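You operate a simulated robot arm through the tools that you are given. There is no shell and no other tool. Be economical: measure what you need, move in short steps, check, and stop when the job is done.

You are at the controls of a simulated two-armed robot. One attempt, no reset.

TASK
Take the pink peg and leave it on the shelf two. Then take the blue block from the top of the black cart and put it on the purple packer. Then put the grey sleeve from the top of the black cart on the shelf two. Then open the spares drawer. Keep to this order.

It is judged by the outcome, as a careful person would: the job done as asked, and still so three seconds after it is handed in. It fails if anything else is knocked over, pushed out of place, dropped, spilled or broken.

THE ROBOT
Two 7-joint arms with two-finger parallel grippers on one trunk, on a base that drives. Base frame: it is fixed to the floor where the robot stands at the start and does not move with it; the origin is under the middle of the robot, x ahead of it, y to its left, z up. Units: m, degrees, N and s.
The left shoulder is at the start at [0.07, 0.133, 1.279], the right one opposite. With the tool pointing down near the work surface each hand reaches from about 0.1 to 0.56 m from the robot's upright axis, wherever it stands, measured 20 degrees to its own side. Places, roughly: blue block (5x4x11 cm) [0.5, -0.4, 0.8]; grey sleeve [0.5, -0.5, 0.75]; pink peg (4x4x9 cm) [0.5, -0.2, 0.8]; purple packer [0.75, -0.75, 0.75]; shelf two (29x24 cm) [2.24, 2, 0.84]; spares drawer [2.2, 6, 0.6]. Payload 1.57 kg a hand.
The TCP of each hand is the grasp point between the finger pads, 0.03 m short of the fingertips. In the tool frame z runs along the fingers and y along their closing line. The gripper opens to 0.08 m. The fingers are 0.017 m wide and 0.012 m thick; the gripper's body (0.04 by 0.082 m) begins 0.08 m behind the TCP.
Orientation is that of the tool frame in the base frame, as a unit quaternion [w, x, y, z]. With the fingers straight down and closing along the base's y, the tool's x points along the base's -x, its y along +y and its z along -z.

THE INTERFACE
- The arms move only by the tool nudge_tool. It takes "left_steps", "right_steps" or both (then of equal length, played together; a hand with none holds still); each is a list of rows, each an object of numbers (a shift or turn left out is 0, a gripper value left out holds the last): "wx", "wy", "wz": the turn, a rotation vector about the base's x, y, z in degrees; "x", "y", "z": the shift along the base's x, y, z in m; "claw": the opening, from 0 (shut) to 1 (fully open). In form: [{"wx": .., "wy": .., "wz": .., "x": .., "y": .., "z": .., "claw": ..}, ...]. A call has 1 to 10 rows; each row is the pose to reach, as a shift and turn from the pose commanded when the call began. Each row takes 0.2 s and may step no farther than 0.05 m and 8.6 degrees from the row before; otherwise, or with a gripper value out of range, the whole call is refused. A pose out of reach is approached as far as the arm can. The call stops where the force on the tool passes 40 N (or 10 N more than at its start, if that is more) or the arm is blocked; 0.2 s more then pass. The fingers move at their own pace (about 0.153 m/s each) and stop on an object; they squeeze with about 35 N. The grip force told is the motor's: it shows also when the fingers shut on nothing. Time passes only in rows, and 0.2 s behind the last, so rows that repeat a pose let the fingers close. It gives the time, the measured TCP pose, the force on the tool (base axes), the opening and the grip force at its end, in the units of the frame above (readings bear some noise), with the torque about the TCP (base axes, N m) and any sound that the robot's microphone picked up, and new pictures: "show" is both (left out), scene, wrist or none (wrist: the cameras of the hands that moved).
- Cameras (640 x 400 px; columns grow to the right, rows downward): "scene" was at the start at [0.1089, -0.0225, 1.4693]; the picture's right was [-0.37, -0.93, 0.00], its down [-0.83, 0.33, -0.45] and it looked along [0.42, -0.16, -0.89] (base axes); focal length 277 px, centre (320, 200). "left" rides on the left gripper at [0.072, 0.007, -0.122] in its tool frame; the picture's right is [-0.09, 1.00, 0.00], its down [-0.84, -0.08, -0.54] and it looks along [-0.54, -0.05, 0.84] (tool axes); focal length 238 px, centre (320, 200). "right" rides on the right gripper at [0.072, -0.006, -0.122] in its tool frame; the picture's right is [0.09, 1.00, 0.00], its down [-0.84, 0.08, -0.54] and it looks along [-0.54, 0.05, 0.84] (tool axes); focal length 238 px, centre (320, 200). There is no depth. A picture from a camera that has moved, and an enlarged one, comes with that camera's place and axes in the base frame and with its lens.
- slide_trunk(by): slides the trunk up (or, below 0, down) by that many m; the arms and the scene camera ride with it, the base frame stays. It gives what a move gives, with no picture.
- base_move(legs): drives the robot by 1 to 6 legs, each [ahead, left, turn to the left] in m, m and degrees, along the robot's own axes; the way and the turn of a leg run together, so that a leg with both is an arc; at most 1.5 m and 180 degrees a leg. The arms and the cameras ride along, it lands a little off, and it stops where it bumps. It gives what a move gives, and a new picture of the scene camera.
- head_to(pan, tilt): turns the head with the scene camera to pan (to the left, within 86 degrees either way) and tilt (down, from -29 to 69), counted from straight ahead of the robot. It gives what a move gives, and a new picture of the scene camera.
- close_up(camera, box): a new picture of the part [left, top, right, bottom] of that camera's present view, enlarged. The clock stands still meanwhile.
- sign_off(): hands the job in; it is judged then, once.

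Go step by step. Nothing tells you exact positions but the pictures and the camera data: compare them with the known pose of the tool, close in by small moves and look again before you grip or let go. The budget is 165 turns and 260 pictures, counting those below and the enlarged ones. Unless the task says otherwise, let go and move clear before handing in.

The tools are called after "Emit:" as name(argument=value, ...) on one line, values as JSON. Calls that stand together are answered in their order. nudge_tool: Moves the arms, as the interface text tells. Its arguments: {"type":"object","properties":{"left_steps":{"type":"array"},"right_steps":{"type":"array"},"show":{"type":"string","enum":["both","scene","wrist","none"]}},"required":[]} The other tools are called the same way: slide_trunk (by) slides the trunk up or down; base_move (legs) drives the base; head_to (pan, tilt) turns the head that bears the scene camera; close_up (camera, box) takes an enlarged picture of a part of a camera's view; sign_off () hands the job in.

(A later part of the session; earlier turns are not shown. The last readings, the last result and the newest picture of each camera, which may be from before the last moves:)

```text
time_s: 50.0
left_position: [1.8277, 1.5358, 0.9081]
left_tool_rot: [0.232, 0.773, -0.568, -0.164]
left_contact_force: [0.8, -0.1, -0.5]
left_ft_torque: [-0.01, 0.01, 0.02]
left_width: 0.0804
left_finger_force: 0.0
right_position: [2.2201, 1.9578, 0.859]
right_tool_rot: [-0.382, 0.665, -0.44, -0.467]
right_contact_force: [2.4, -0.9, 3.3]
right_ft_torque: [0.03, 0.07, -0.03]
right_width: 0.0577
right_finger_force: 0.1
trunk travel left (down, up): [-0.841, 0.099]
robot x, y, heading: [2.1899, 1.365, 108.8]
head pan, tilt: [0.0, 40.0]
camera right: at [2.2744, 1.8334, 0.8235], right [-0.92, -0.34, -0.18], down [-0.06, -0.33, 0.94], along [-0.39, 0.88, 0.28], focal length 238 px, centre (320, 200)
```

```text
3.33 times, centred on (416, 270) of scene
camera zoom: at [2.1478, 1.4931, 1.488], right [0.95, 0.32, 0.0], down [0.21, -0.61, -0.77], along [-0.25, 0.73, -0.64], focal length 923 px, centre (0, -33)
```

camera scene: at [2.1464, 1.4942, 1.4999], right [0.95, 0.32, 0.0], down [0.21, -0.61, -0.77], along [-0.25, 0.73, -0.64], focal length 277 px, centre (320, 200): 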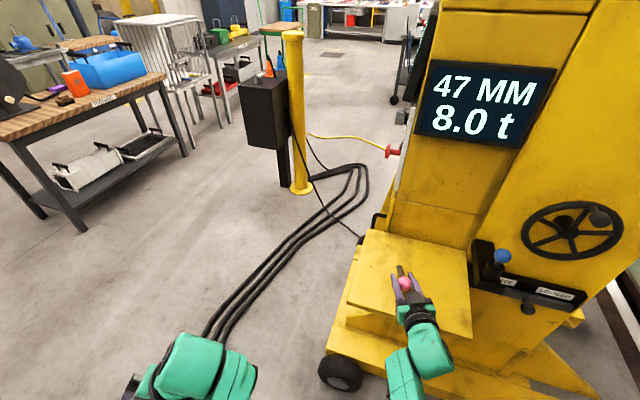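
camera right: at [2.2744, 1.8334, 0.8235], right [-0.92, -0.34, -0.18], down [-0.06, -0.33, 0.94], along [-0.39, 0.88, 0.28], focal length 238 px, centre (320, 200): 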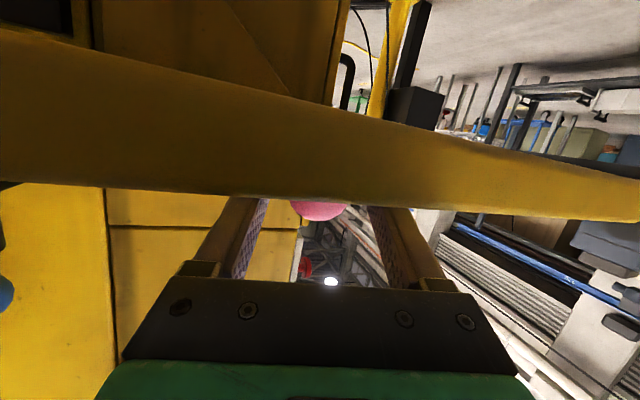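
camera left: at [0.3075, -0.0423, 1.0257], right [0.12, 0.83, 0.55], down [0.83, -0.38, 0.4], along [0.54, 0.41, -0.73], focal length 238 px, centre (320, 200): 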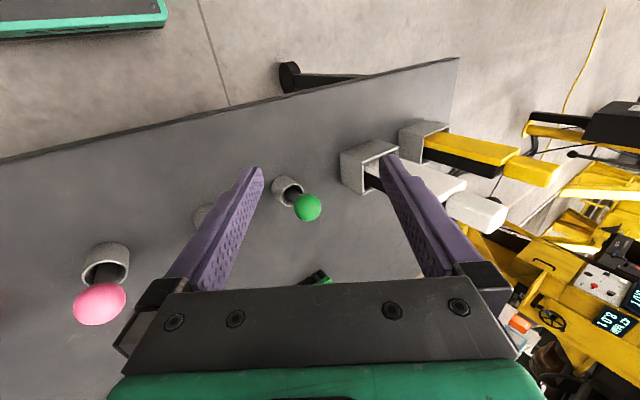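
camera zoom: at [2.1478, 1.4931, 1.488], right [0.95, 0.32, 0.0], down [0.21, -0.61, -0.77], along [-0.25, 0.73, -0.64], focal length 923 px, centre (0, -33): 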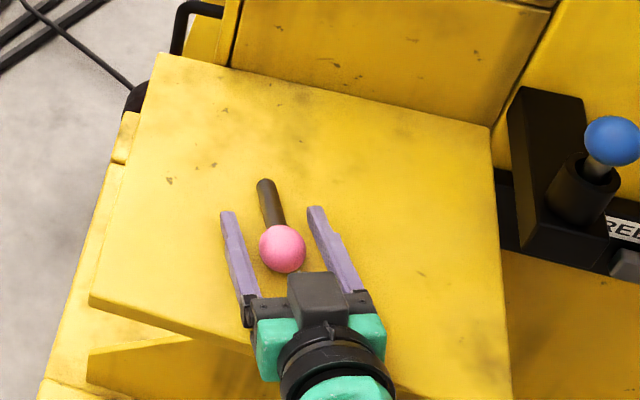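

The peg is lying on the shelf. I'll raise slightly, open fully and back the hand straight out.

Emit:
slide_trunk(by=0.006)

Emit:
nudge_tool(right_steps=[{"claw": 1.0}, {"x": 0.01, "y": -0.03, "z": 0.009}, {"x": 0.02, "y": -0.06, "z": 0.018}, {"x": 0.032, "y": -0.1, "z": 0.03}, {"x": 0.045, "y": -0.14, "z": 0.05}], show="scene")

Emit:
close_up(camera="scene", box=[320, 210, 512, 330])

```text
time_s: 50.6
left_position: [1.828, 1.5358, 0.9149]
left_tool_rot: [0.233, 0.772, -0.568, -0.164]
left_contact_force: [0.2, -0.2, 0.1]
left_ft_torque: [0.02, 0.02, 0.01]
left_width: 0.08
left_finger_force: 0.1
right_position: [2.2185, 1.9585, 0.8645]
right_tool_rot: [-0.381, 0.666, -0.438, -0.468]
right_contact_force: [0.4, -0.1, -0.1]
right_ft_torque: [-0.01, 0.0, 0.0]
right_width: 0.0601
right_finger_force: 0.1
trunk travel left (down, up): [-0.847, 0.093]
robot x, y, heading: [2.1887, 1.364, 108.8]
head pan, tilt: [0.0, 40.0]
```

```text
time_s: 51.8
left_position: [1.8299, 1.5353, 0.9138]
left_tool_rot: [0.231, 0.773, -0.568, -0.164]
left_contact_force: [-0.9, 0.0, 0.2]
left_ft_torque: [0.02, 0.0, 0.03]
left_width: 0.0797
left_finger_force: 0.0
right_position: [2.2631, 1.8191, 0.918]
right_tool_rot: [-0.382, 0.665, -0.439, -0.469]
right_contact_force: [-0.5, 0.7, -0.4]
right_ft_torque: [0.02, -0.01, -0.01]
right_width: 0.08
right_finger_force: 0.1
trunk travel left (down, up): [-0.847, 0.093]
robot x, y, heading: [2.1922, 1.3626, 108.6]
head pan, tilt: [0.0, 40.0]
camera scene: at [2.1478, 1.4913, 1.4942], right [0.95, 0.32, 0.0], down [0.21, -0.61, -0.77], along [-0.25, 0.73, -0.64], focal length 277 px, centre (320, 200)
```

scene: 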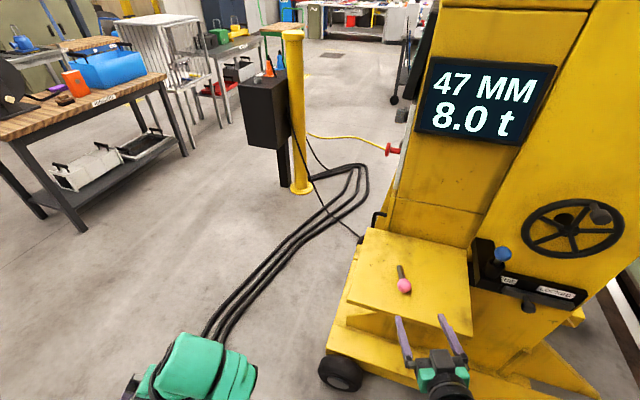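

```text
3.33 times, centred on (416, 270) of scene
camera zoom: at [2.1478, 1.4913, 1.4942], right [0.95, 0.32, 0.0], down [0.21, -0.61, -0.77], along [-0.25, 0.73, -0.64], focal length 923 px, centre (0, -33)
```

zoom: 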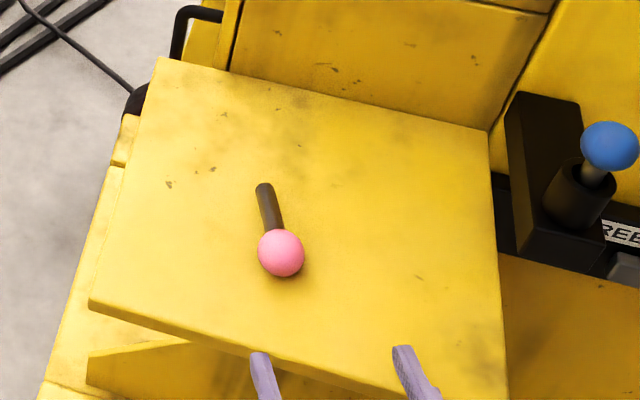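

The pink peg lies at rest on shelf two. I'll back off, bring the right hand upright again, and return to the cart for the blue block.

Emit:
base_move(legs=[[-0.4, 0, 0]])

Emit:
nudge_tool(right_steps=[{"wx": -7.98, "wy": -2.17, "wz": -0.41, "z": 0.01}, {"wx": -15.96, "wy": -4.34, "wz": -0.82, "z": 0.02}, {"wx": -23.9, "wy": -6.5, "wz": -1.23, "z": 0.03}, {"wx": -31.9, "wy": -8.7, "wz": -1.64, "z": 0.04}, {"wx": -39.9, "wy": -10.8, "wz": -2.05, "z": 0.05}, {"wx": -47.9, "wy": -13, "wz": -2.5, "z": 0.06}, {"wx": -55.8, "wy": -15.2, "wz": -2.9, "z": 0.07}, {"wx": -63.8, "wy": -17.3, "wz": -3.3, "z": 0.08}, {"wx": -71.8, "wy": -19.5, "wz": -3.7, "z": 0.09}], show="none")

Emit:
base_move(legs=[[0, 0, -108.6]])

```text
time_s: 54.2
left_position: [1.9543, 1.1656, 0.9126]
left_tool_rot: [0.231, 0.77, -0.571, -0.164]
left_contact_force: [0.3, 0.4, 0.9]
left_ft_torque: [0.02, 0.01, 0.04]
left_width: 0.0799
left_finger_force: 0.1
right_position: [2.3917, 1.4469, 0.916]
right_tool_rot: [-0.383, 0.663, -0.442, -0.468]
right_contact_force: [-0.3, 0.7, -0.4]
right_ft_torque: [0.01, -0.01, -0.02]
right_width: 0.08
right_finger_force: 0.0
trunk travel left (down, up): [-0.847, 0.093]
robot x, y, heading: [2.3158, 0.9923, 108.3]
head pan, tilt: [0.0, 40.0]
camera scene: at [2.2728, 1.1218, 1.4938], right [0.95, 0.31, 0.0], down [0.2, -0.61, -0.77], along [-0.24, 0.73, -0.64], focal length 277 px, centre (320, 200)
```

scene: 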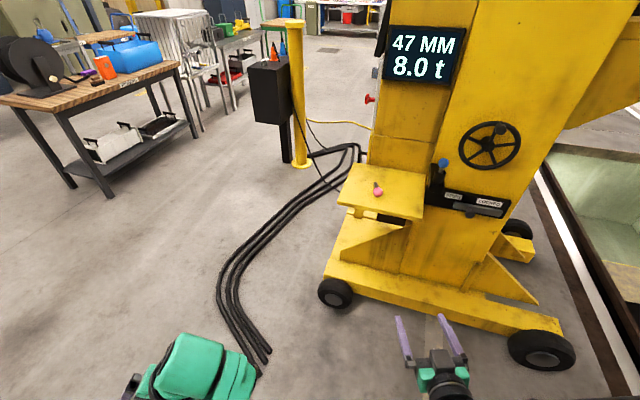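

```text
time_s: 56.2
left_position: [1.9541, 1.1664, 0.9138]
left_tool_rot: [0.231, 0.77, -0.571, -0.165]
left_contact_force: [-0.6, 1.4, -0.9]
left_ft_torque: [-0.05, 0.0, -0.03]
left_width: 0.0801
left_finger_force: 0.0
right_position: [2.3926, 1.4479, 1.006]
right_tool_rot: [-0.002, 0.811, -0.585, 0.004]
right_contact_force: [-0.6, -0.7, -0.7]
right_ft_torque: [-0.03, -0.02, -0.04]
right_width: 0.0798
right_finger_force: 0.0
trunk travel left (down, up): [-0.847, 0.093]
robot x, y, heading: [2.3118, 0.9943, 108.1]
head pan, tilt: [0.0, 40.0]
```

```text
time_s: 61.2
left_position: [2.5902, 1.2828, 0.9132]
left_tool_rot: [-0.004, 0.006, 0.959, 0.284]
left_contact_force: [-0.3, -0.4, 0.3]
left_ft_torque: [-0.03, 0.0, 0.0]
left_width: 0.0798
left_finger_force: 0.1
right_position: [2.7251, 0.7821, 1.0059]
right_tool_rot: [-0.001, -0.009, 1.0, -0.002]
right_contact_force: [-0.6, 0.1, 0.3]
right_ft_torque: [0.02, -0.02, -0.01]
right_width: 0.0801
right_finger_force: 0.0
trunk travel left (down, up): [-0.847, 0.093]
robot x, y, heading: [2.3153, 0.9912, 0.7]
head pan, tilt: [0.0, 40.0]
camera scene: at [2.4506, 0.9943, 1.4939], right [0.01, -1.0, 0.0], down [-0.64, -0.01, -0.77], along [0.77, 0.01, -0.64], focal length 277 px, centre (320, 200)
```

scene: 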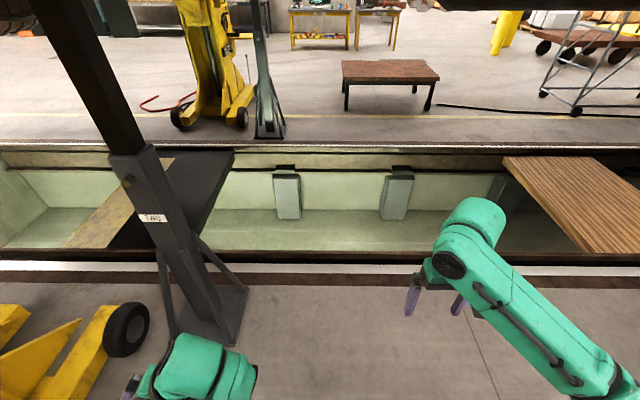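

Backing past the cart's left end to its front, the same way I came.

Emit:
base_move(legs=[[0, 0.07, -0.7], [-1.4, 0, 0], [-1.22, 0, 0], [0, -1.3, 0]])

```text
time_s: 80.9
left_position: [-0.0741, 0.086, 0.9143]
left_tool_rot: [0.0, 0.017, 0.959, 0.284]
left_contact_force: [0.7, 1.1, 0.5]
left_ft_torque: [0.0, -0.01, -0.01]
left_width: 0.0799
left_finger_force: 0.0
right_position: [0.0502, -0.419, 1.0062]
right_tool_rot: [-0.003, 0.003, 1.0, -0.004]
right_contact_force: [-0.4, -0.3, 0.4]
right_ft_torque: [-0.01, 0.01, 0.02]
right_width: 0.08
right_finger_force: 0.0
trunk travel left (down, up): [-0.847, 0.093]
robot x, y, heading: [-0.3557, -0.198, -0.7]
head pan, tilt: [0.0, 40.0]
camera scene: at [-0.2195, -0.1997, 1.4939], right [-0.01, -1.0, 0.0], down [-0.64, 0.01, -0.77], along [0.77, -0.01, -0.64], focal length 277 px, centre (320, 200)
```

scene: 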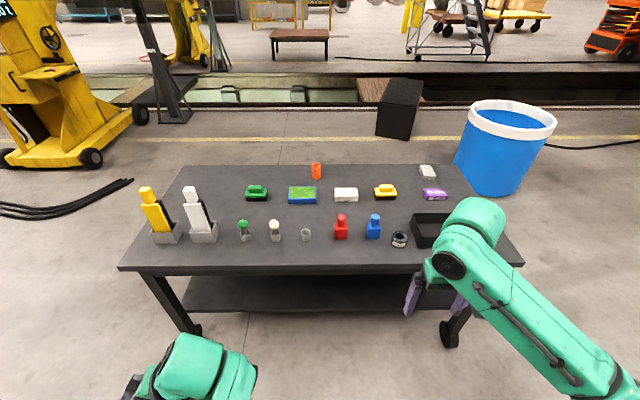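

Driving up to the cart's front edge near the blue block.

Emit:
base_move(legs=[[0.37, -0.06, 0.7]])

Emit:
head_to(pan=-15, tilt=60)

Emit:
close_up(camera="right", box=[0, 0, 640, 400])

```text
time_s: 83.3
left_position: [0.2868, 0.027, 0.9149]
left_tool_rot: [-0.001, 0.011, 0.959, 0.284]
left_contact_force: [0.6, 0.1, 0.6]
left_ft_torque: [0.0, 0.0, 0.02]
left_width: 0.0802
left_finger_force: 0.2
right_position: [0.4185, -0.4764, 1.0067]
right_tool_rot: [-0.001, -0.004, 1.0, -0.003]
right_contact_force: [0.3, -0.9, 0.3]
right_ft_torque: [-0.02, -0.05, 0.01]
right_width: 0.0796
right_finger_force: 0.0
trunk travel left (down, up): [-0.847, 0.093]
robot x, y, heading: [0.0085, -0.2594, -0.0]
head pan, tilt: [0.0, 40.0]
camera scene: at [0.1446, -0.2594, 1.4941], right [0.0, -1.0, 0.0], down [-0.64, 0.0, -0.77], along [0.77, 0.0, -0.64], focal length 277 px, centre (320, 200)
```

scene: 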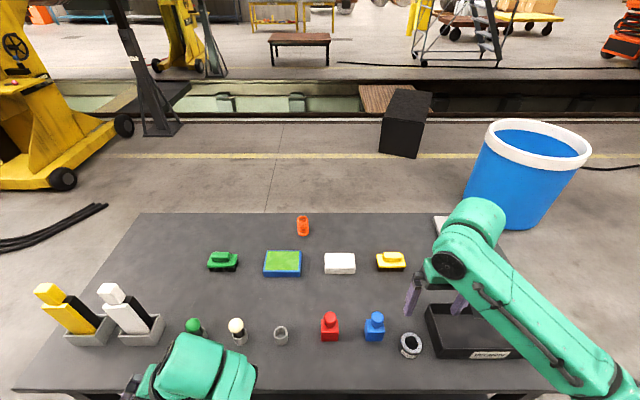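

```text
time_s: 84.1
left_position: [0.2875, 0.0279, 0.914]
left_tool_rot: [-0.002, 0.011, 0.959, 0.284]
left_contact_force: [-0.4, 0.5, -0.3]
left_ft_torque: [0.04, 0.0, 0.02]
left_width: 0.0798
left_finger_force: 0.1
right_position: [0.4187, -0.4757, 1.006]
right_tool_rot: [-0.002, -0.003, 1.0, -0.003]
right_contact_force: [0.7, 0.6, -0.4]
right_ft_torque: [0.01, 0.02, 0.03]
right_width: 0.0802
right_finger_force: 0.0
trunk travel left (down, up): [-0.847, 0.093]
robot x, y, heading: [0.0079, -0.2602, 0.3]
head pan, tilt: [-15.0, 60.0]
camera scene: at [0.1257, -0.2769, 1.4672], right [-0.26, -0.97, 0.0], down [-0.84, 0.22, -0.5], along [0.48, -0.13, -0.87], focal length 277 px, centre (320, 200)
```

scene: 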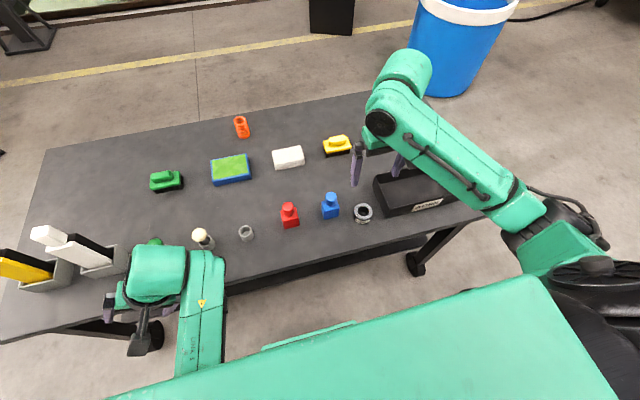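

```text
1.00 times, centred on (320, 200) of right
camera zoom: at [0.347, -0.4818, 1.1274], right [-0.1, 0.99, 0.0], down [0.84, 0.09, 0.54], along [0.54, 0.05, -0.84], focal length 238 px, centre (320, 200)
```

zoom: 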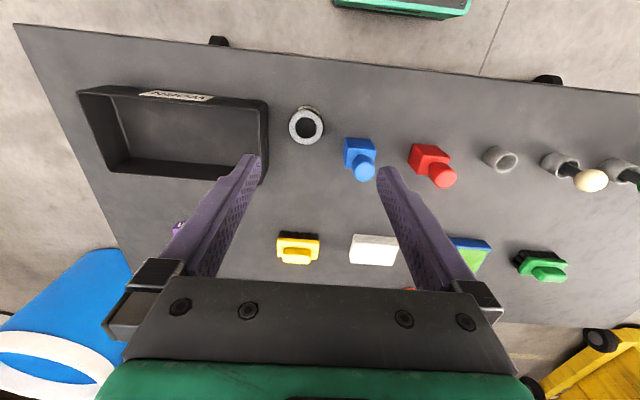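

The blue block's knob is at about [0.487, -0.404]. I'll move the right hand above it and check the block's yaw.

Emit:
nudge_tool(right_steps=[{"x": 0.03, "y": 0.035}, {"x": 0.06, "y": 0.07}, {"x": 0.068, "y": 0.072, "z": -0.045}, {"x": 0.068, "y": 0.072, "z": -0.09}], show="wrist")

Emit:
close_up(camera="right", box=[220, 80, 420, 205])

```text
time_s: 85.1
left_position: [0.2877, 0.0268, 0.9143]
left_tool_rot: [-0.001, 0.012, 0.959, 0.284]
left_contact_force: [0.7, -0.2, 0.8]
left_ft_torque: [0.02, -0.01, 0.0]
left_width: 0.0798
left_finger_force: 0.1
right_position: [0.4872, -0.4046, 0.915]
right_tool_rot: [-0.001, -0.004, 1.0, -0.003]
right_contact_force: [0.1, -0.2, 0.0]
right_ft_torque: [0.0, -0.02, -0.01]
right_width: 0.0799
right_finger_force: 0.1
trunk travel left (down, up): [-0.847, 0.093]
robot x, y, heading: [0.0093, -0.2636, -0.2]
head pan, tilt: [-15.0, 60.0]
camera right: at [0.4153, -0.4107, 1.0367], right [-0.1, 0.99, 0.0], down [0.84, 0.09, 0.54], along [0.54, 0.05, -0.84], focal length 238 px, centre (320, 200)
```

right: 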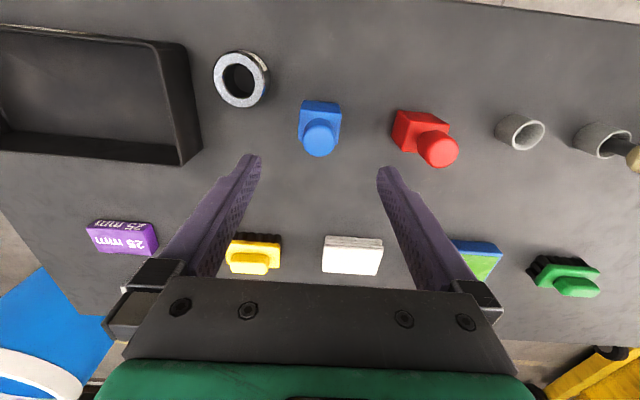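

```text
3.20 times, centred on (320, 142) of right
camera zoom: at [0.4153, -0.4107, 1.0367], right [-0.1, 0.99, 0.0], down [0.84, 0.09, 0.54], along [0.54, 0.05, -0.84], focal length 763 px, centre (320, 384)
```

zoom: 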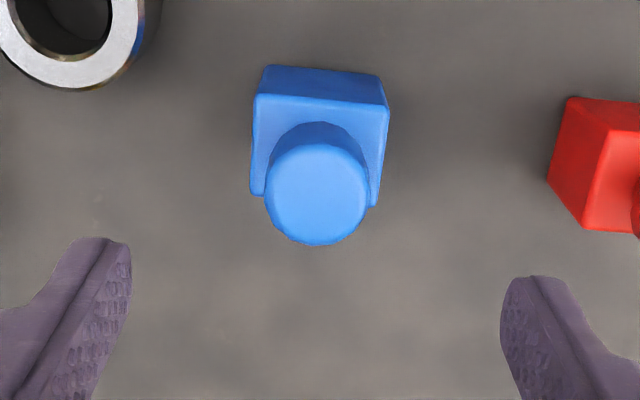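

The block is aligned with the base axes and centred under the hand. Lowering to grip its body.

Emit:
nudge_tool(right_steps=[{"z": -0.045, "y": -0.001}, {"z": -0.09, "y": -0.001}, {"z": -0.125, "y": -0.001}, {"z": -0.15, "y": -0.001}, {"z": -0.15, "y": -0.001, "claw": 0}, {"z": -0.15, "y": -0.001, "claw": 0}, {"z": -0.15, "y": -0.001, "claw": 0}], show="wrist")

```text
time_s: 86.7
left_position: [0.2873, 0.0265, 0.9139]
left_tool_rot: [-0.002, 0.012, 0.959, 0.284]
left_contact_force: [0.4, 0.2, 0.2]
left_ft_torque: [-0.03, 0.0, 0.01]
left_width: 0.0801
left_finger_force: 0.0
right_position: [0.4874, -0.4047, 0.7662]
right_tool_rot: [-0.002, -0.003, 1.0, -0.003]
right_contact_force: [0.0, 0.0, -0.6]
right_ft_torque: [0.0, 0.0, 0.02]
right_width: 0.0455
right_finger_force: 35.3
trunk travel left (down, up): [-0.847, 0.093]
robot x, y, heading: [0.0108, -0.2637, -0.1]
head pan, tilt: [-15.0, 60.0]
camera right: at [0.4158, -0.4106, 0.8873], right [-0.1, 0.99, 0.0], down [0.84, 0.09, 0.54], along [0.54, 0.05, -0.84], focal length 238 px, centre (320, 200)
```

right: 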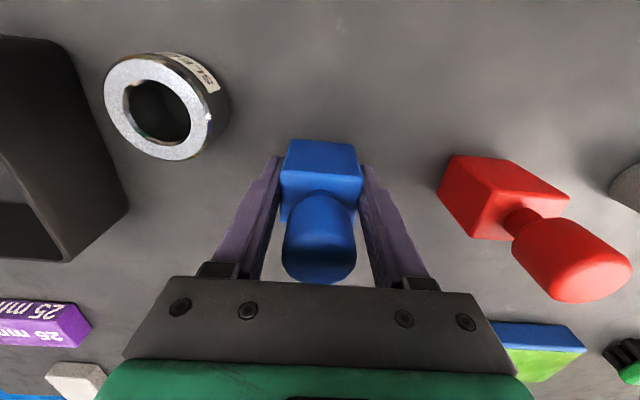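

Block gripped (45.5 mm). I'll lift it, draw it in, and drive around to the cart's right-hand end.

Emit:
nudge_tool(right_steps=[{"z": 0.03}, {"z": 0.07}, {"z": 0.11}, {"z": 0.15}, {"z": 0.17, "x": -0.04}, {"z": 0.19, "x": -0.08}, {"z": 0.2, "x": -0.12}, {"z": 0.2, "x": -0.15}], show="scene")

Emit:
base_move(legs=[[-0.27, 0, 0], [0, -1.02, 0]])

```text
time_s: 88.5
left_position: [0.2869, 0.0276, 0.9145]
left_tool_rot: [-0.001, 0.011, 0.959, 0.284]
left_contact_force: [-0.4, -0.3, -0.4]
left_ft_torque: [0.01, -0.02, -0.03]
left_width: 0.08
left_finger_force: 0.1
right_position: [0.3364, -0.407, 0.9679]
right_tool_rot: [-0.001, -0.003, 1.0, -0.003]
right_contact_force: [-0.3, 0.4, -1.6]
right_ft_torque: [0.01, 0.0, -0.01]
right_width: 0.0454
right_finger_force: 35.0
trunk travel left (down, up): [-0.847, 0.093]
robot x, y, heading: [0.0074, -0.2607, 0.1]
head pan, tilt: [-15.0, 60.0]
camera scene: at [0.1237, -0.2768, 1.4673], right [-0.26, -0.97, 0.0], down [-0.84, 0.22, -0.5], along [0.48, -0.13, -0.87], focal length 277 px, centre (320, 200)
```

scene: 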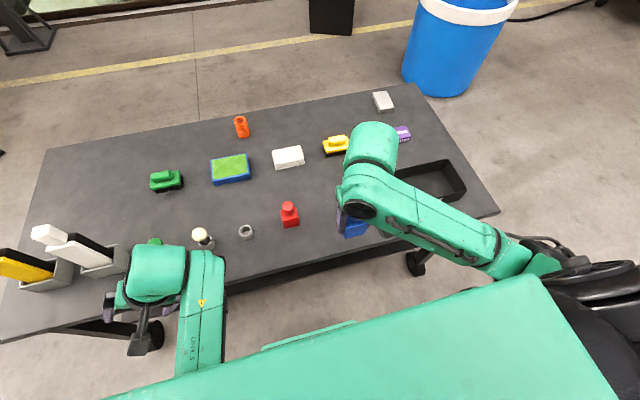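

```text
time_s: 95.3
left_position: [0.0198, -0.9889, 0.9131]
left_tool_rot: [-0.004, 0.006, 0.959, 0.284]
left_contact_force: [-0.1, 0.4, 0.3]
left_ft_torque: [0.01, -0.02, 0.03]
left_width: 0.0798
left_finger_force: 0.1
right_position: [0.0747, -1.4223, 0.967]
right_tool_rot: [-0.002, -0.01, 1.0, -0.003]
right_contact_force: [-0.1, -0.2, -1.9]
right_ft_torque: [0.01, 0.01, 0.0]
right_width: 0.0453
right_finger_force: 35.1
trunk travel left (down, up): [-0.847, 0.093]
robot x, y, heading: [-0.2546, -1.2794, 0.6]
head pan, tilt: [-15.0, 60.0]
camera scene: at [-0.1396, -1.2951, 1.4672], right [-0.25, -0.97, 0.0], down [-0.84, 0.21, -0.5], along [0.48, -0.12, -0.87], focal length 277 px, centre (320, 200)
```

scene: 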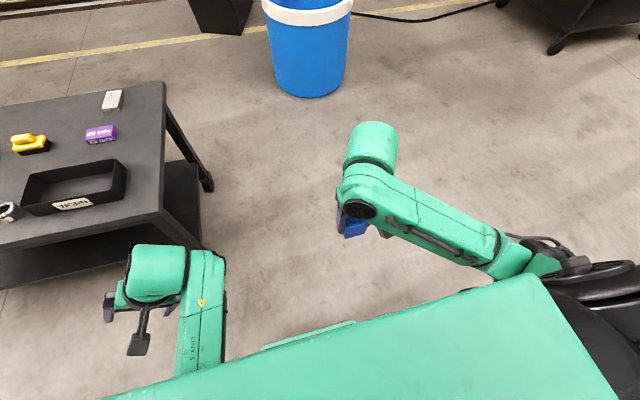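

The right end of the cart is at y≈-0.92. I'll turn to face it (+y) and slide along to stand opposite the packer.

Emit:
base_move(legs=[[0, 0, 89.4], [0, -0.8, 0]])

Emit:
head_to(pan=-8, tilt=55)

```text
time_s: 103.3
left_position: [0.2506, -1.0043, 0.9138]
left_tool_rot: [-0.201, -0.666, 0.69, 0.2]
left_contact_force: [0.0, -1.0, 0.7]
left_ft_torque: [-0.02, 0.0, -0.02]
left_width: 0.0801
left_finger_force: 0.1
right_position: [0.686, -0.9576, 0.9674]
right_tool_rot: [0.001, -0.706, 0.709, -0.003]
right_contact_force: [0.9, 0.1, -2.6]
right_ft_torque: [-0.01, -0.04, 0.01]
right_width: 0.0456
right_finger_force: 34.5
trunk travel left (down, up): [-0.847, 0.093]
robot x, y, heading: [0.539, -1.2814, 89.5]
head pan, tilt: [-15.0, 60.0]
camera scene: at [0.5546, -1.169, 1.4672], right [0.96, -0.27, 0.0], down [-0.23, -0.83, -0.5], along [0.13, 0.48, -0.87], focal length 277 px, centre (320, 200)
```

scene: 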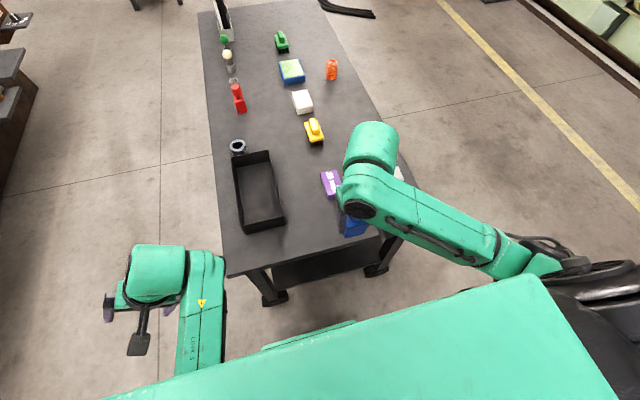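

```text
time_s: 104.0
left_position: [0.2503, -1.0038, 0.9142]
left_tool_rot: [-0.202, -0.666, 0.69, 0.201]
left_contact_force: [0.0, 0.1, -1.1]
left_ft_torque: [-0.01, 0.02, 0.01]
left_width: 0.0798
left_finger_force: 0.1
right_position: [0.6876, -0.9575, 0.9671]
right_tool_rot: [0.001, -0.707, 0.708, -0.003]
right_contact_force: [0.0, 0.9, -1.9]
right_ft_torque: [-0.04, -0.01, -0.01]
right_width: 0.0456
right_finger_force: 35.0
trunk travel left (down, up): [-0.847, 0.093]
robot x, y, heading: [0.5365, -1.2835, 89.6]
head pan, tilt: [-8.0, 55.0]
camera scene: at [0.5483, -1.1619, 1.4732], right [0.99, -0.15, 0.0], down [-0.12, -0.81, -0.57], along [0.09, 0.57, -0.82], focal length 277 px, centre (320, 200)
```

scene: 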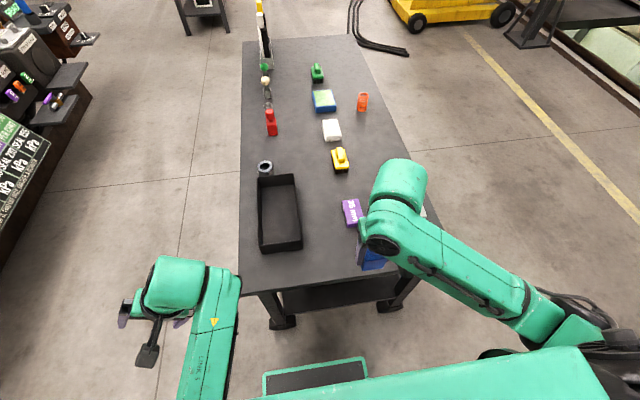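

The packer is near [0.72, -0.71]. I'll advance 7 cm towards the cart edge, leaving a margin, and lift the hand to see the packer.

Emit:
base_move(legs=[[0.07, 0, 0.4]])

Emit:
close_up(camera="right", box=[0, 0, 640, 400])

Emit:
close_up(camera="scene", box=[300, 180, 420, 255])

```text
time_s: 105.0
left_position: [0.2499, -0.9409, 0.9155]
left_tool_rot: [-0.201, -0.669, 0.687, 0.201]
left_contact_force: [-0.6, 0.3, 0.0]
left_ft_torque: [0.0, -0.02, -0.01]
left_width: 0.0798
left_finger_force: 0.0
right_position: [0.6848, -0.8917, 0.9678]
right_tool_rot: [-0.001, 0.708, -0.706, 0.002]
right_contact_force: [-0.2, -0.3, -1.8]
right_ft_torque: [0.01, 0.02, 0.03]
right_width: 0.0457
right_finger_force: 35.1
trunk travel left (down, up): [-0.847, 0.093]
robot x, y, heading: [0.5396, -1.2199, 90.1]
head pan, tilt: [-8.0, 55.0]
camera scene: at [0.5476, -1.098, 1.4736], right [0.99, -0.14, 0.0], down [-0.12, -0.81, -0.58], along [0.08, 0.57, -0.82], focal length 277 px, centre (320, 200)
```

scene: 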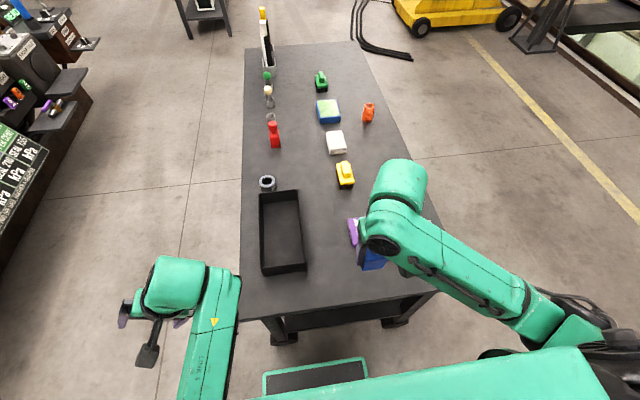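

```text
1.00 times, centred on (320, 200) of right
camera zoom: at [0.6908, -0.963, 1.0892], right [-1.0, -0.1, 0.0], down [-0.08, 0.84, 0.54], along [-0.05, 0.54, -0.84], focal length 238 px, centre (320, 200)
```

zoom: 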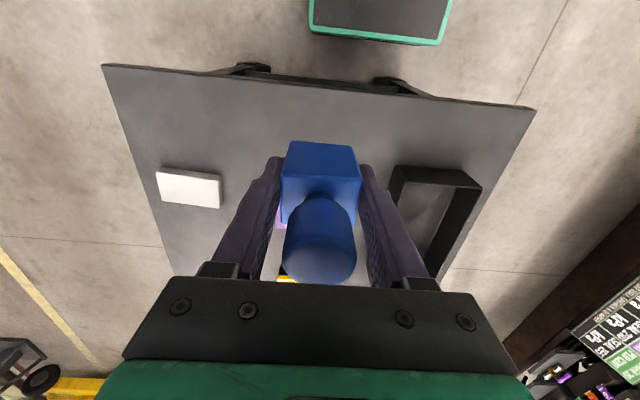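

```text
5.33 times, centred on (360, 218) of scene
camera zoom: at [0.5476, -1.098, 1.4736], right [0.99, -0.14, 0.0], down [-0.12, -0.81, -0.58], along [0.08, 0.57, -0.82], focal length 1477 px, centre (107, 107)
```

zoom: 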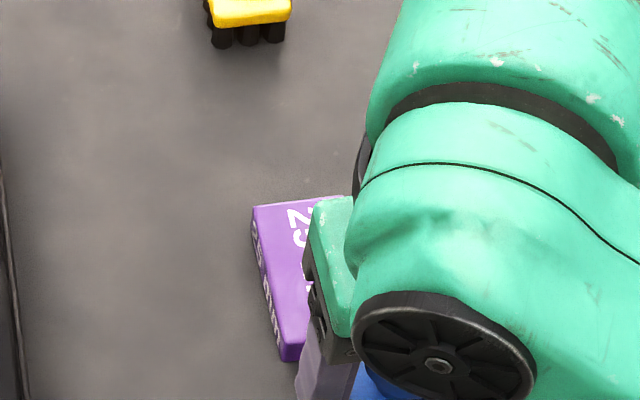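

The hand hides the packer from the head camera. Over the packer, the wrist camera will see it just in front of the block, so I'll move there at height.

Emit:
nudge_tool(right_steps=[{"x": 0.008, "y": 0.045}, {"x": 0.016, "y": 0.09}, {"x": 0.025, "y": 0.135}, {"x": 0.03, "y": 0.17}], show="both")

Emit:
close_up(camera="right", box=[220, 50, 420, 175])

```text
time_s: 106.0
left_position: [0.2485, -0.9375, 0.9143]
left_tool_rot: [-0.203, -0.668, 0.687, 0.199]
left_contact_force: [-0.2, -0.2, -1.0]
left_ft_torque: [0.02, 0.0, 0.03]
left_width: 0.0802
left_finger_force: 0.0
right_position: [0.7174, -0.7175, 0.968]
right_tool_rot: [0.0, 0.709, -0.705, 0.004]
right_contact_force: [0.0, 0.1, -2.5]
right_ft_torque: [-0.02, 0.01, -0.01]
right_width: 0.0455
right_finger_force: 34.7
trunk travel left (down, up): [-0.847, 0.093]
robot x, y, heading: [0.5389, -1.219, 89.8]
head pan, tilt: [-8.0, 55.0]
camera scene: at [0.5471, -1.0923, 1.4731], right [0.99, -0.14, 0.0], down [-0.12, -0.81, -0.57], along [0.08, 0.57, -0.82], focal length 277 px, centre (320, 200)
camera right: at [0.7225, -0.7886, 1.0887], right [-1.0, -0.1, 0.0], down [-0.08, 0.84, 0.54], along [-0.05, 0.54, -0.84], focal length 238 px, centre (320, 200)
```

scene: 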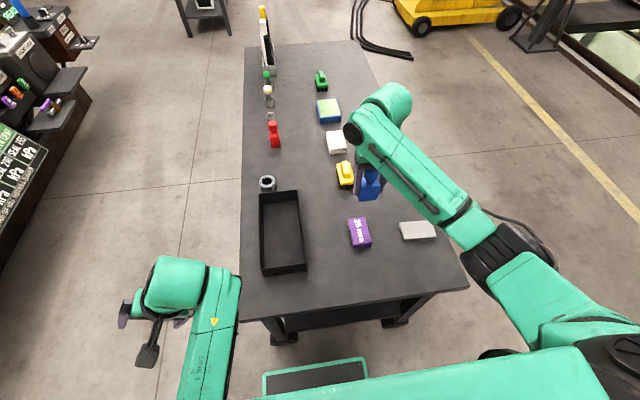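
right: 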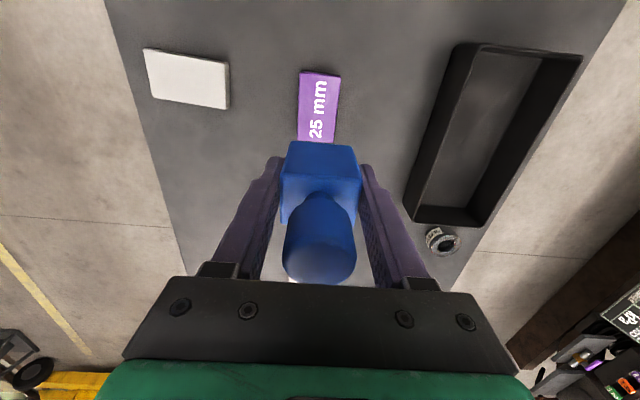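

```text
3.20 times, centred on (320, 112) of right
camera zoom: at [0.7225, -0.7886, 1.0887], right [-1.0, -0.1, 0.0], down [-0.08, 0.84, 0.54], along [-0.05, 0.54, -0.84], focal length 763 px, centre (320, 480)
```

zoom: 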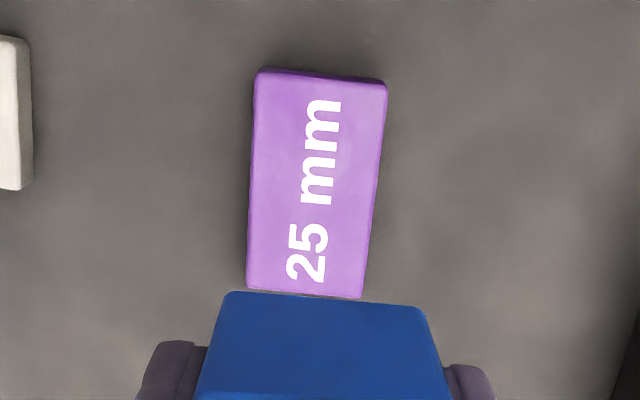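

The packer's top spans x 0.692–0.745 and y −0.758 to −0.670, so the block is right over its centre. I'll lower it to about 1 cm above.

Emit:
nudge_tool(right_steps=[{"x": 0.001, "y": 0.002, "z": -0.045}, {"x": 0.001, "y": 0.003, "z": -0.09}, {"x": 0.001, "y": 0.003, "z": -0.13}, {"x": 0.001, "y": 0.003, "z": -0.165}], show="both")

Emit:
close_up(camera="scene", box=[310, 180, 430, 255])

```text
time_s: 107.0
left_position: [0.2504, -0.9379, 0.9133]
left_tool_rot: [-0.203, -0.668, 0.688, 0.2]
left_contact_force: [-0.2, -0.8, 0.5]
left_ft_torque: [-0.02, 0.01, -0.01]
left_width: 0.08
left_finger_force: 0.0
right_position: [0.7147, -0.7175, 0.8004]
right_tool_rot: [0.0, 0.709, -0.705, 0.004]
right_contact_force: [0.3, -0.2, -2.0]
right_ft_torque: [0.01, 0.0, -0.01]
right_width: 0.0456
right_finger_force: 35.1
trunk travel left (down, up): [-0.847, 0.093]
robot x, y, heading: [0.5345, -1.2168, 89.7]
head pan, tilt: [-8.0, 55.0]
camera scene: at [0.5475, -1.0927, 1.4732], right [0.99, -0.14, 0.0], down [-0.12, -0.81, -0.57], along [0.08, 0.57, -0.82], focal length 277 px, centre (320, 200)
camera right: at [0.7224, -0.7892, 0.9218], right [-1.0, -0.1, 0.0], down [-0.08, 0.84, 0.54], along [-0.05, 0.54, -0.84], focal length 238 px, centre (320, 200)
```

scene: 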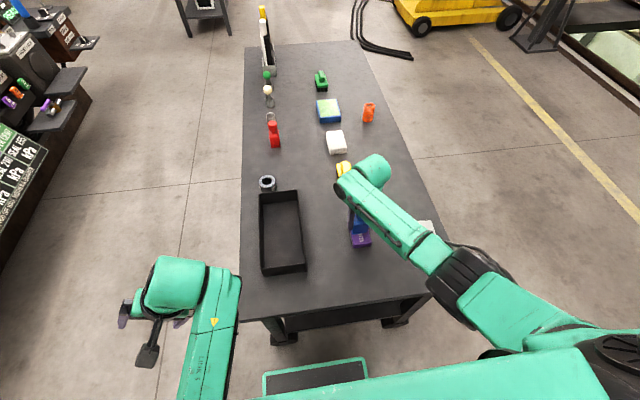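
right: 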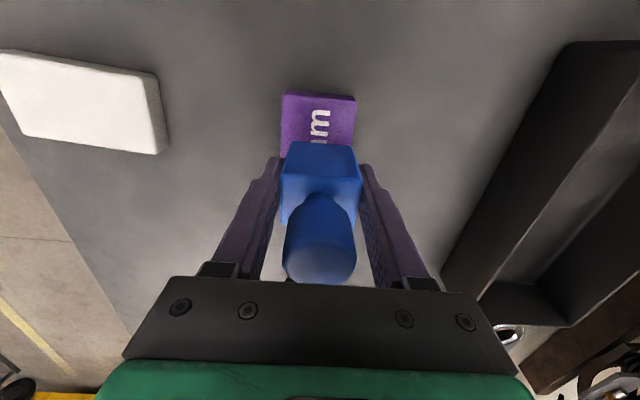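

```text
5.33 times, centred on (370, 218) of scene
camera zoom: at [0.5475, -1.0927, 1.4732], right [0.99, -0.14, 0.0], down [-0.12, -0.81, -0.57], along [0.08, 0.57, -0.82], focal length 1477 px, centre (53, 107)
```

zoom: 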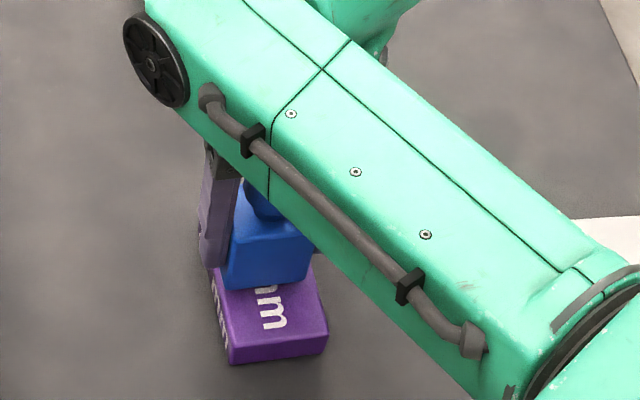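

Well centred. Lowering the last bit until it touches.

Emit:
nudge_tool(right_steps=[{"x": 0.002, "z": -0.004}, {"x": 0.002, "z": -0.007}, {"x": 0.002, "z": -0.01}], show="none")

```text
time_s: 107.8
left_position: [0.2505, -0.9376, 0.9134]
left_tool_rot: [-0.202, -0.668, 0.688, 0.2]
left_contact_force: [-0.4, 0.1, -0.2]
left_ft_torque: [0.02, 0.0, -0.01]
left_width: 0.0801
left_finger_force: 0.0
right_position: [0.7177, -0.7166, 0.7926]
right_tool_rot: [-0.001, 0.708, -0.706, 0.002]
right_contact_force: [-0.2, 0.3, -1.8]
right_ft_torque: [-0.02, 0.01, -0.01]
right_width: 0.0456
right_finger_force: 34.8
trunk travel left (down, up): [-0.847, 0.093]
robot x, y, heading: [0.5392, -1.2156, 89.9]
head pan, tilt: [-8.0, 55.0]
```

Emit:
nudge_tool(right_steps=[{"z": -0.002}, {"z": -0.004}], show="none")

```text
time_s: 108.4
left_position: [0.2493, -0.9385, 0.9148]
left_tool_rot: [-0.201, -0.669, 0.687, 0.2]
left_contact_force: [-0.7, 0.2, 0.4]
left_ft_torque: [-0.04, -0.02, 0.02]
left_width: 0.0799
left_finger_force: 0.0
right_position: [0.7177, -0.7161, 0.7905]
right_tool_rot: [-0.003, 0.708, -0.706, 0.002]
right_contact_force: [1.1, -0.8, 14.4]
right_ft_torque: [-0.23, 0.21, -0.02]
right_width: 0.0456
right_finger_force: 35.1
trunk travel left (down, up): [-0.847, 0.093]
robot x, y, heading: [0.5387, -1.2137, 90.0]
head pan, tilt: [-8.0, 55.0]
```

Contact at 14 N at the expected height. Opening and lifting straight up.

Emit:
nudge_tool(right_steps=[{"z": 0.002}, {"z": 0.002, "claw": 0.75}, {"z": 0.002, "claw": 1.0}, {"z": 0.002, "claw": 1.0}, {"z": 0.04}, {"z": 0.08}, {"z": 0.12}, {"z": 0.16}, {"z": 0.17, "y": -0.04}, {"z": 0.17, "y": -0.085}], show="both")

Emit:
close_up(camera="scene", box=[310, 180, 430, 255])

```text
time_s: 110.6
left_position: [0.25, -0.9392, 0.9138]
left_tool_rot: [-0.202, -0.669, 0.687, 0.202]
left_contact_force: [0.9, -0.3, 0.0]
left_ft_torque: [-0.01, 0.0, 0.02]
left_width: 0.0798
left_finger_force: 0.0
right_position: [0.7199, -0.8032, 0.9588]
right_tool_rot: [0.0, 0.708, -0.706, 0.003]
right_contact_force: [0.2, -0.8, 0.1]
right_ft_torque: [0.02, 0.0, 0.0]
right_width: 0.0799
right_finger_force: 0.0
trunk travel left (down, up): [-0.847, 0.093]
robot x, y, heading: [0.5377, -1.216, 90.0]
head pan, tilt: [-8.0, 55.0]
camera scene: at [0.5492, -1.0965, 1.4735], right [0.99, -0.14, 0.0], down [-0.12, -0.81, -0.57], along [0.08, 0.57, -0.82], focal length 277 px, centre (320, 200)
camera right: at [0.727, -0.8749, 1.0805], right [-1.0, -0.1, 0.0], down [-0.08, 0.84, 0.54], along [-0.05, 0.54, -0.84], focal length 238 px, centre (320, 200)
```

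scene: 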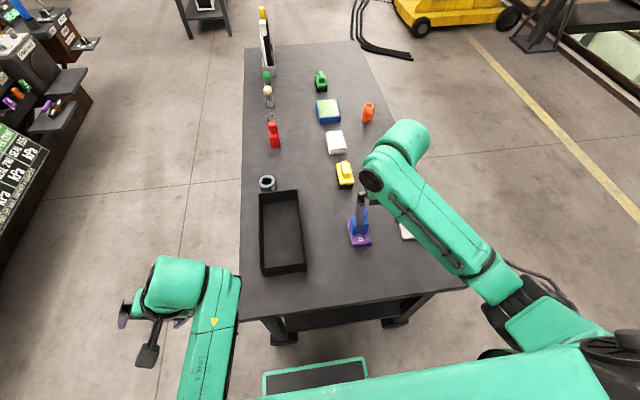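
right: 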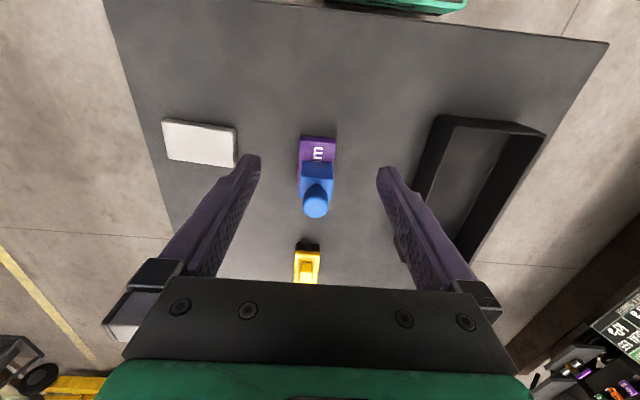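

```text
5.33 times, centred on (370, 218) of scene
camera zoom: at [0.5492, -1.0965, 1.4735], right [0.99, -0.14, 0.0], down [-0.12, -0.81, -0.57], along [0.08, 0.57, -0.82], focal length 1477 px, centre (53, 107)
```

zoom: 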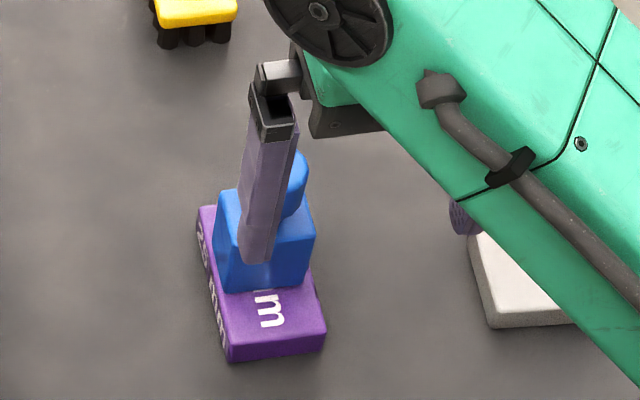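

The blue block stands squarely on the purple packer. Now I'll back off and return to the front for the grey sleeve.

Emit:
base_move(legs=[[-0.12, 0, 0], [0, 0.82, 0], [0, 0, -90], [0, 1.0, 0]])

```text
time_s: 124.4
left_position: [0.0504, -0.088, 0.9135]
left_tool_rot: [0.004, 0.033, 0.958, 0.284]
left_contact_force: [1.2, -0.4, -0.2]
left_ft_torque: [-0.01, -0.03, -0.01]
left_width: 0.08
left_finger_force: 0.0
right_position: [0.1682, -0.5628, 0.9583]
right_tool_rot: [-0.002, 0.02, 1.0, -0.003]
right_contact_force: [0.6, -0.7, 0.2]
right_ft_torque: [-0.02, -0.02, -0.01]
right_width: 0.0799
right_finger_force: 0.1
trunk travel left (down, up): [-0.847, 0.093]
robot x, y, heading: [-0.2369, -0.3604, -2.8]
head pan, tilt: [-8.0, 55.0]
camera scene: at [-0.1168, -0.3778, 1.4732], right [-0.18, -0.98, 0.0], down [-0.81, 0.15, -0.57], along [0.56, -0.1, -0.82], focal length 277 px, centre (320, 200)
```

scene: 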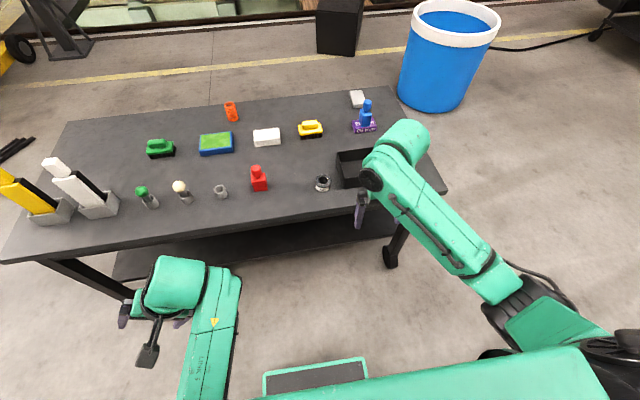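

The block still stands. Driving forward to the sleeve at about [0.445, -0.487].

Emit:
base_move(legs=[[0, 0.03, 2.8], [0.24, 0, 0]])

Emit:
close_up(camera="right", box=[0, 0, 640, 400])

```text
time_s: 126.5
left_position: [0.2707, -0.0414, 0.9136]
left_tool_rot: [-0.003, 0.009, 0.959, 0.284]
left_contact_force: [-0.1, 0.2, 0.7]
left_ft_torque: [0.0, 0.0, 0.01]
left_width: 0.0801
left_finger_force: 0.0
right_position: [0.4117, -0.51, 0.9602]
right_tool_rot: [-0.001, -0.007, 1.0, -0.002]
right_contact_force: [0.4, -0.7, 0.2]
right_ft_torque: [0.0, 0.01, 0.0]
right_width: 0.0799
right_finger_force: 0.2
trunk travel left (down, up): [-0.847, 0.093]
robot x, y, heading: [-0.0042, -0.3317, 0.6]
head pan, tilt: [-8.0, 55.0]
camera scene: at [0.1175, -0.3395, 1.4734], right [-0.13, -0.99, 0.0], down [-0.81, 0.11, -0.57], along [0.57, -0.08, -0.82], focal length 277 px, centre (320, 200)
```

scene: 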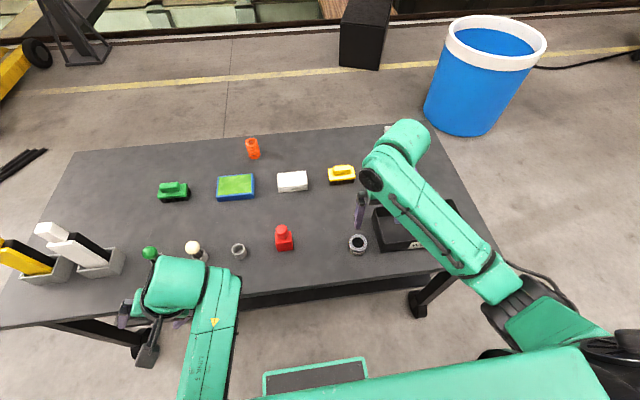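

```text
1.00 times, centred on (320, 200) of right
camera zoom: at [0.3408, -0.5165, 1.0805], right [-0.11, 0.99, -0.01], down [0.84, 0.09, 0.54], along [0.54, 0.05, -0.84], focal length 238 px, centre (320, 200)
```

zoom: 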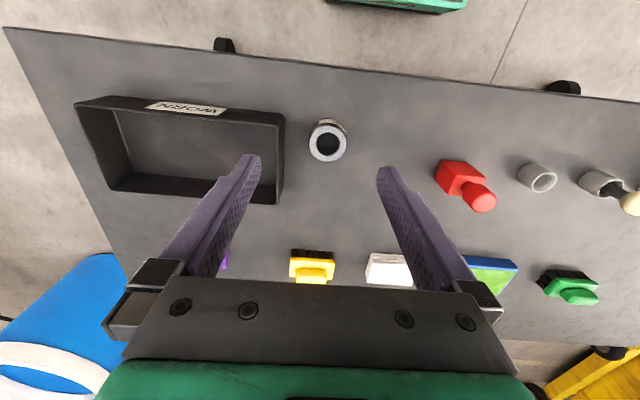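

The sleeve is about 56 mm across, close to the tray's wall. I'll move over it with the fingers slightly less open and measure again.

Emit:
nudge_tool(right_steps=[{"x": 0.02, "y": 0.008, "z": -0.03, "claw": 0.9}, {"x": 0.04, "y": 0.014, "z": -0.06}, {"x": 0.04, "y": 0.014, "z": -0.09}], show="wrist")

Emit:
close_up(camera="right", box=[220, 60, 420, 185])

Emit:
close_up(camera="scene", box=[310, 200, 438, 280])

```text
time_s: 127.3
left_position: [0.2713, -0.042, 0.914]
left_tool_rot: [-0.003, 0.01, 0.959, 0.284]
left_contact_force: [0.2, -0.1, -0.4]
left_ft_torque: [0.04, -0.02, -0.01]
left_width: 0.0801
left_finger_force: 0.0
right_position: [0.4528, -0.4958, 0.8696]
right_tool_rot: [0.0, -0.007, 1.0, -0.003]
right_contact_force: [1.5, 0.0, -0.2]
right_ft_torque: [0.04, 0.0, 0.01]
right_width: 0.072
right_finger_force: 0.1
trunk travel left (down, up): [-0.847, 0.093]
robot x, y, heading: [-0.0016, -0.3284, 0.6]
head pan, tilt: [-8.0, 55.0]
camera right: at [0.3817, -0.5026, 0.9912], right [-0.11, 0.99, 0.0], down [0.84, 0.09, 0.54], along [0.54, 0.05, -0.84], focal length 238 px, centre (320, 200)
```

right: 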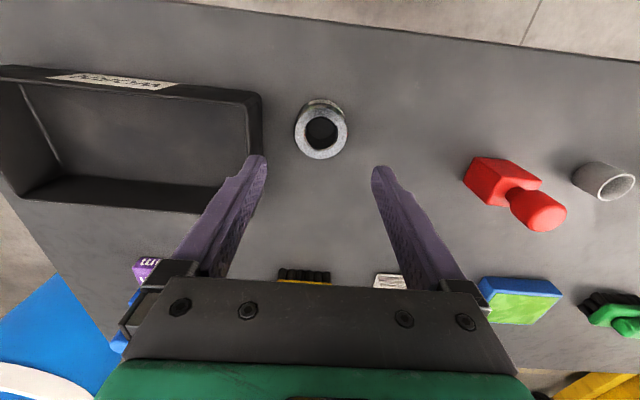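

```text
3.20 times, centred on (320, 122) of right
camera zoom: at [0.3817, -0.5026, 0.9912], right [-0.11, 0.99, 0.0], down [0.84, 0.09, 0.54], along [0.54, 0.05, -0.84], focal length 763 px, centre (320, 448)
```

zoom: 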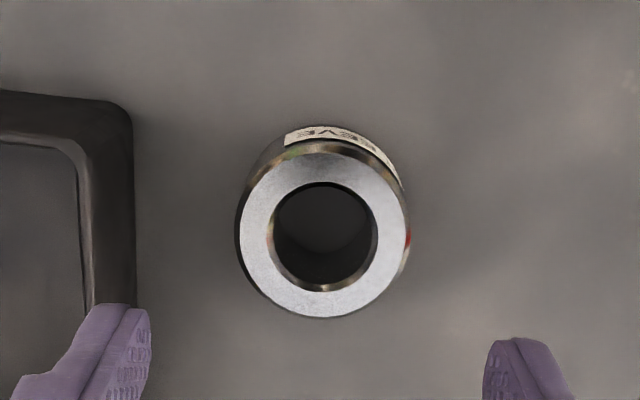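

```text
5.00 times, centred on (374, 240) of scene
camera zoom: at [0.1191, -0.3401, 1.4733], right [-0.13, -0.99, 0.0], down [-0.81, 0.11, -0.57], along [0.57, -0.08, -0.82], focal length 1385 px, centre (50, 0)
```

zoom: 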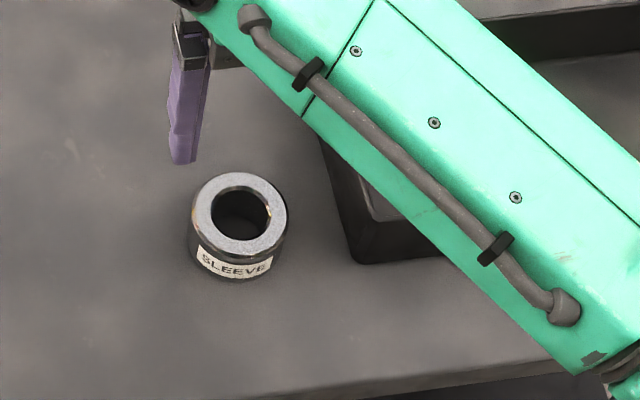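

The sleeve centre is at [0.4495, -0.496], with its top at about 0.767. I'll narrow the opening to 64 mm to keep off the tray wall, then lower and grip.

Emit:
nudge_tool(right_steps=[{"x": -0.003, "claw": 0.8}, {"x": -0.003, "z": -0.04}, {"x": -0.003, "z": -0.075}], show="wrist")

```text
time_s: 128.1
left_position: [0.2722, -0.0419, 0.9126]
left_tool_rot: [-0.004, 0.009, 0.959, 0.284]
left_contact_force: [0.2, -0.2, 0.3]
left_ft_torque: [0.0, -0.02, 0.0]
left_width: 0.0799
left_finger_force: 0.1
right_position: [0.4485, -0.4986, 0.7941]
right_tool_rot: [-0.002, -0.008, 1.0, -0.003]
right_contact_force: [-0.1, 0.7, -0.2]
right_ft_torque: [0.02, -0.01, 0.01]
right_width: 0.0642
right_finger_force: 0.1
trunk travel left (down, up): [-0.847, 0.093]
robot x, y, heading: [-0.0034, -0.3322, 0.4]
head pan, tilt: [-8.0, 55.0]
camera right: at [0.3777, -0.5036, 0.9156], right [-0.11, 0.99, 0.0], down [0.84, 0.09, 0.54], along [0.54, 0.05, -0.84], focal length 238 px, centre (320, 200)
```

right: 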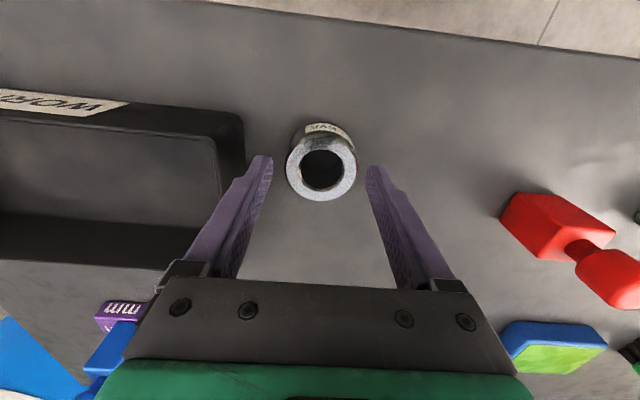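

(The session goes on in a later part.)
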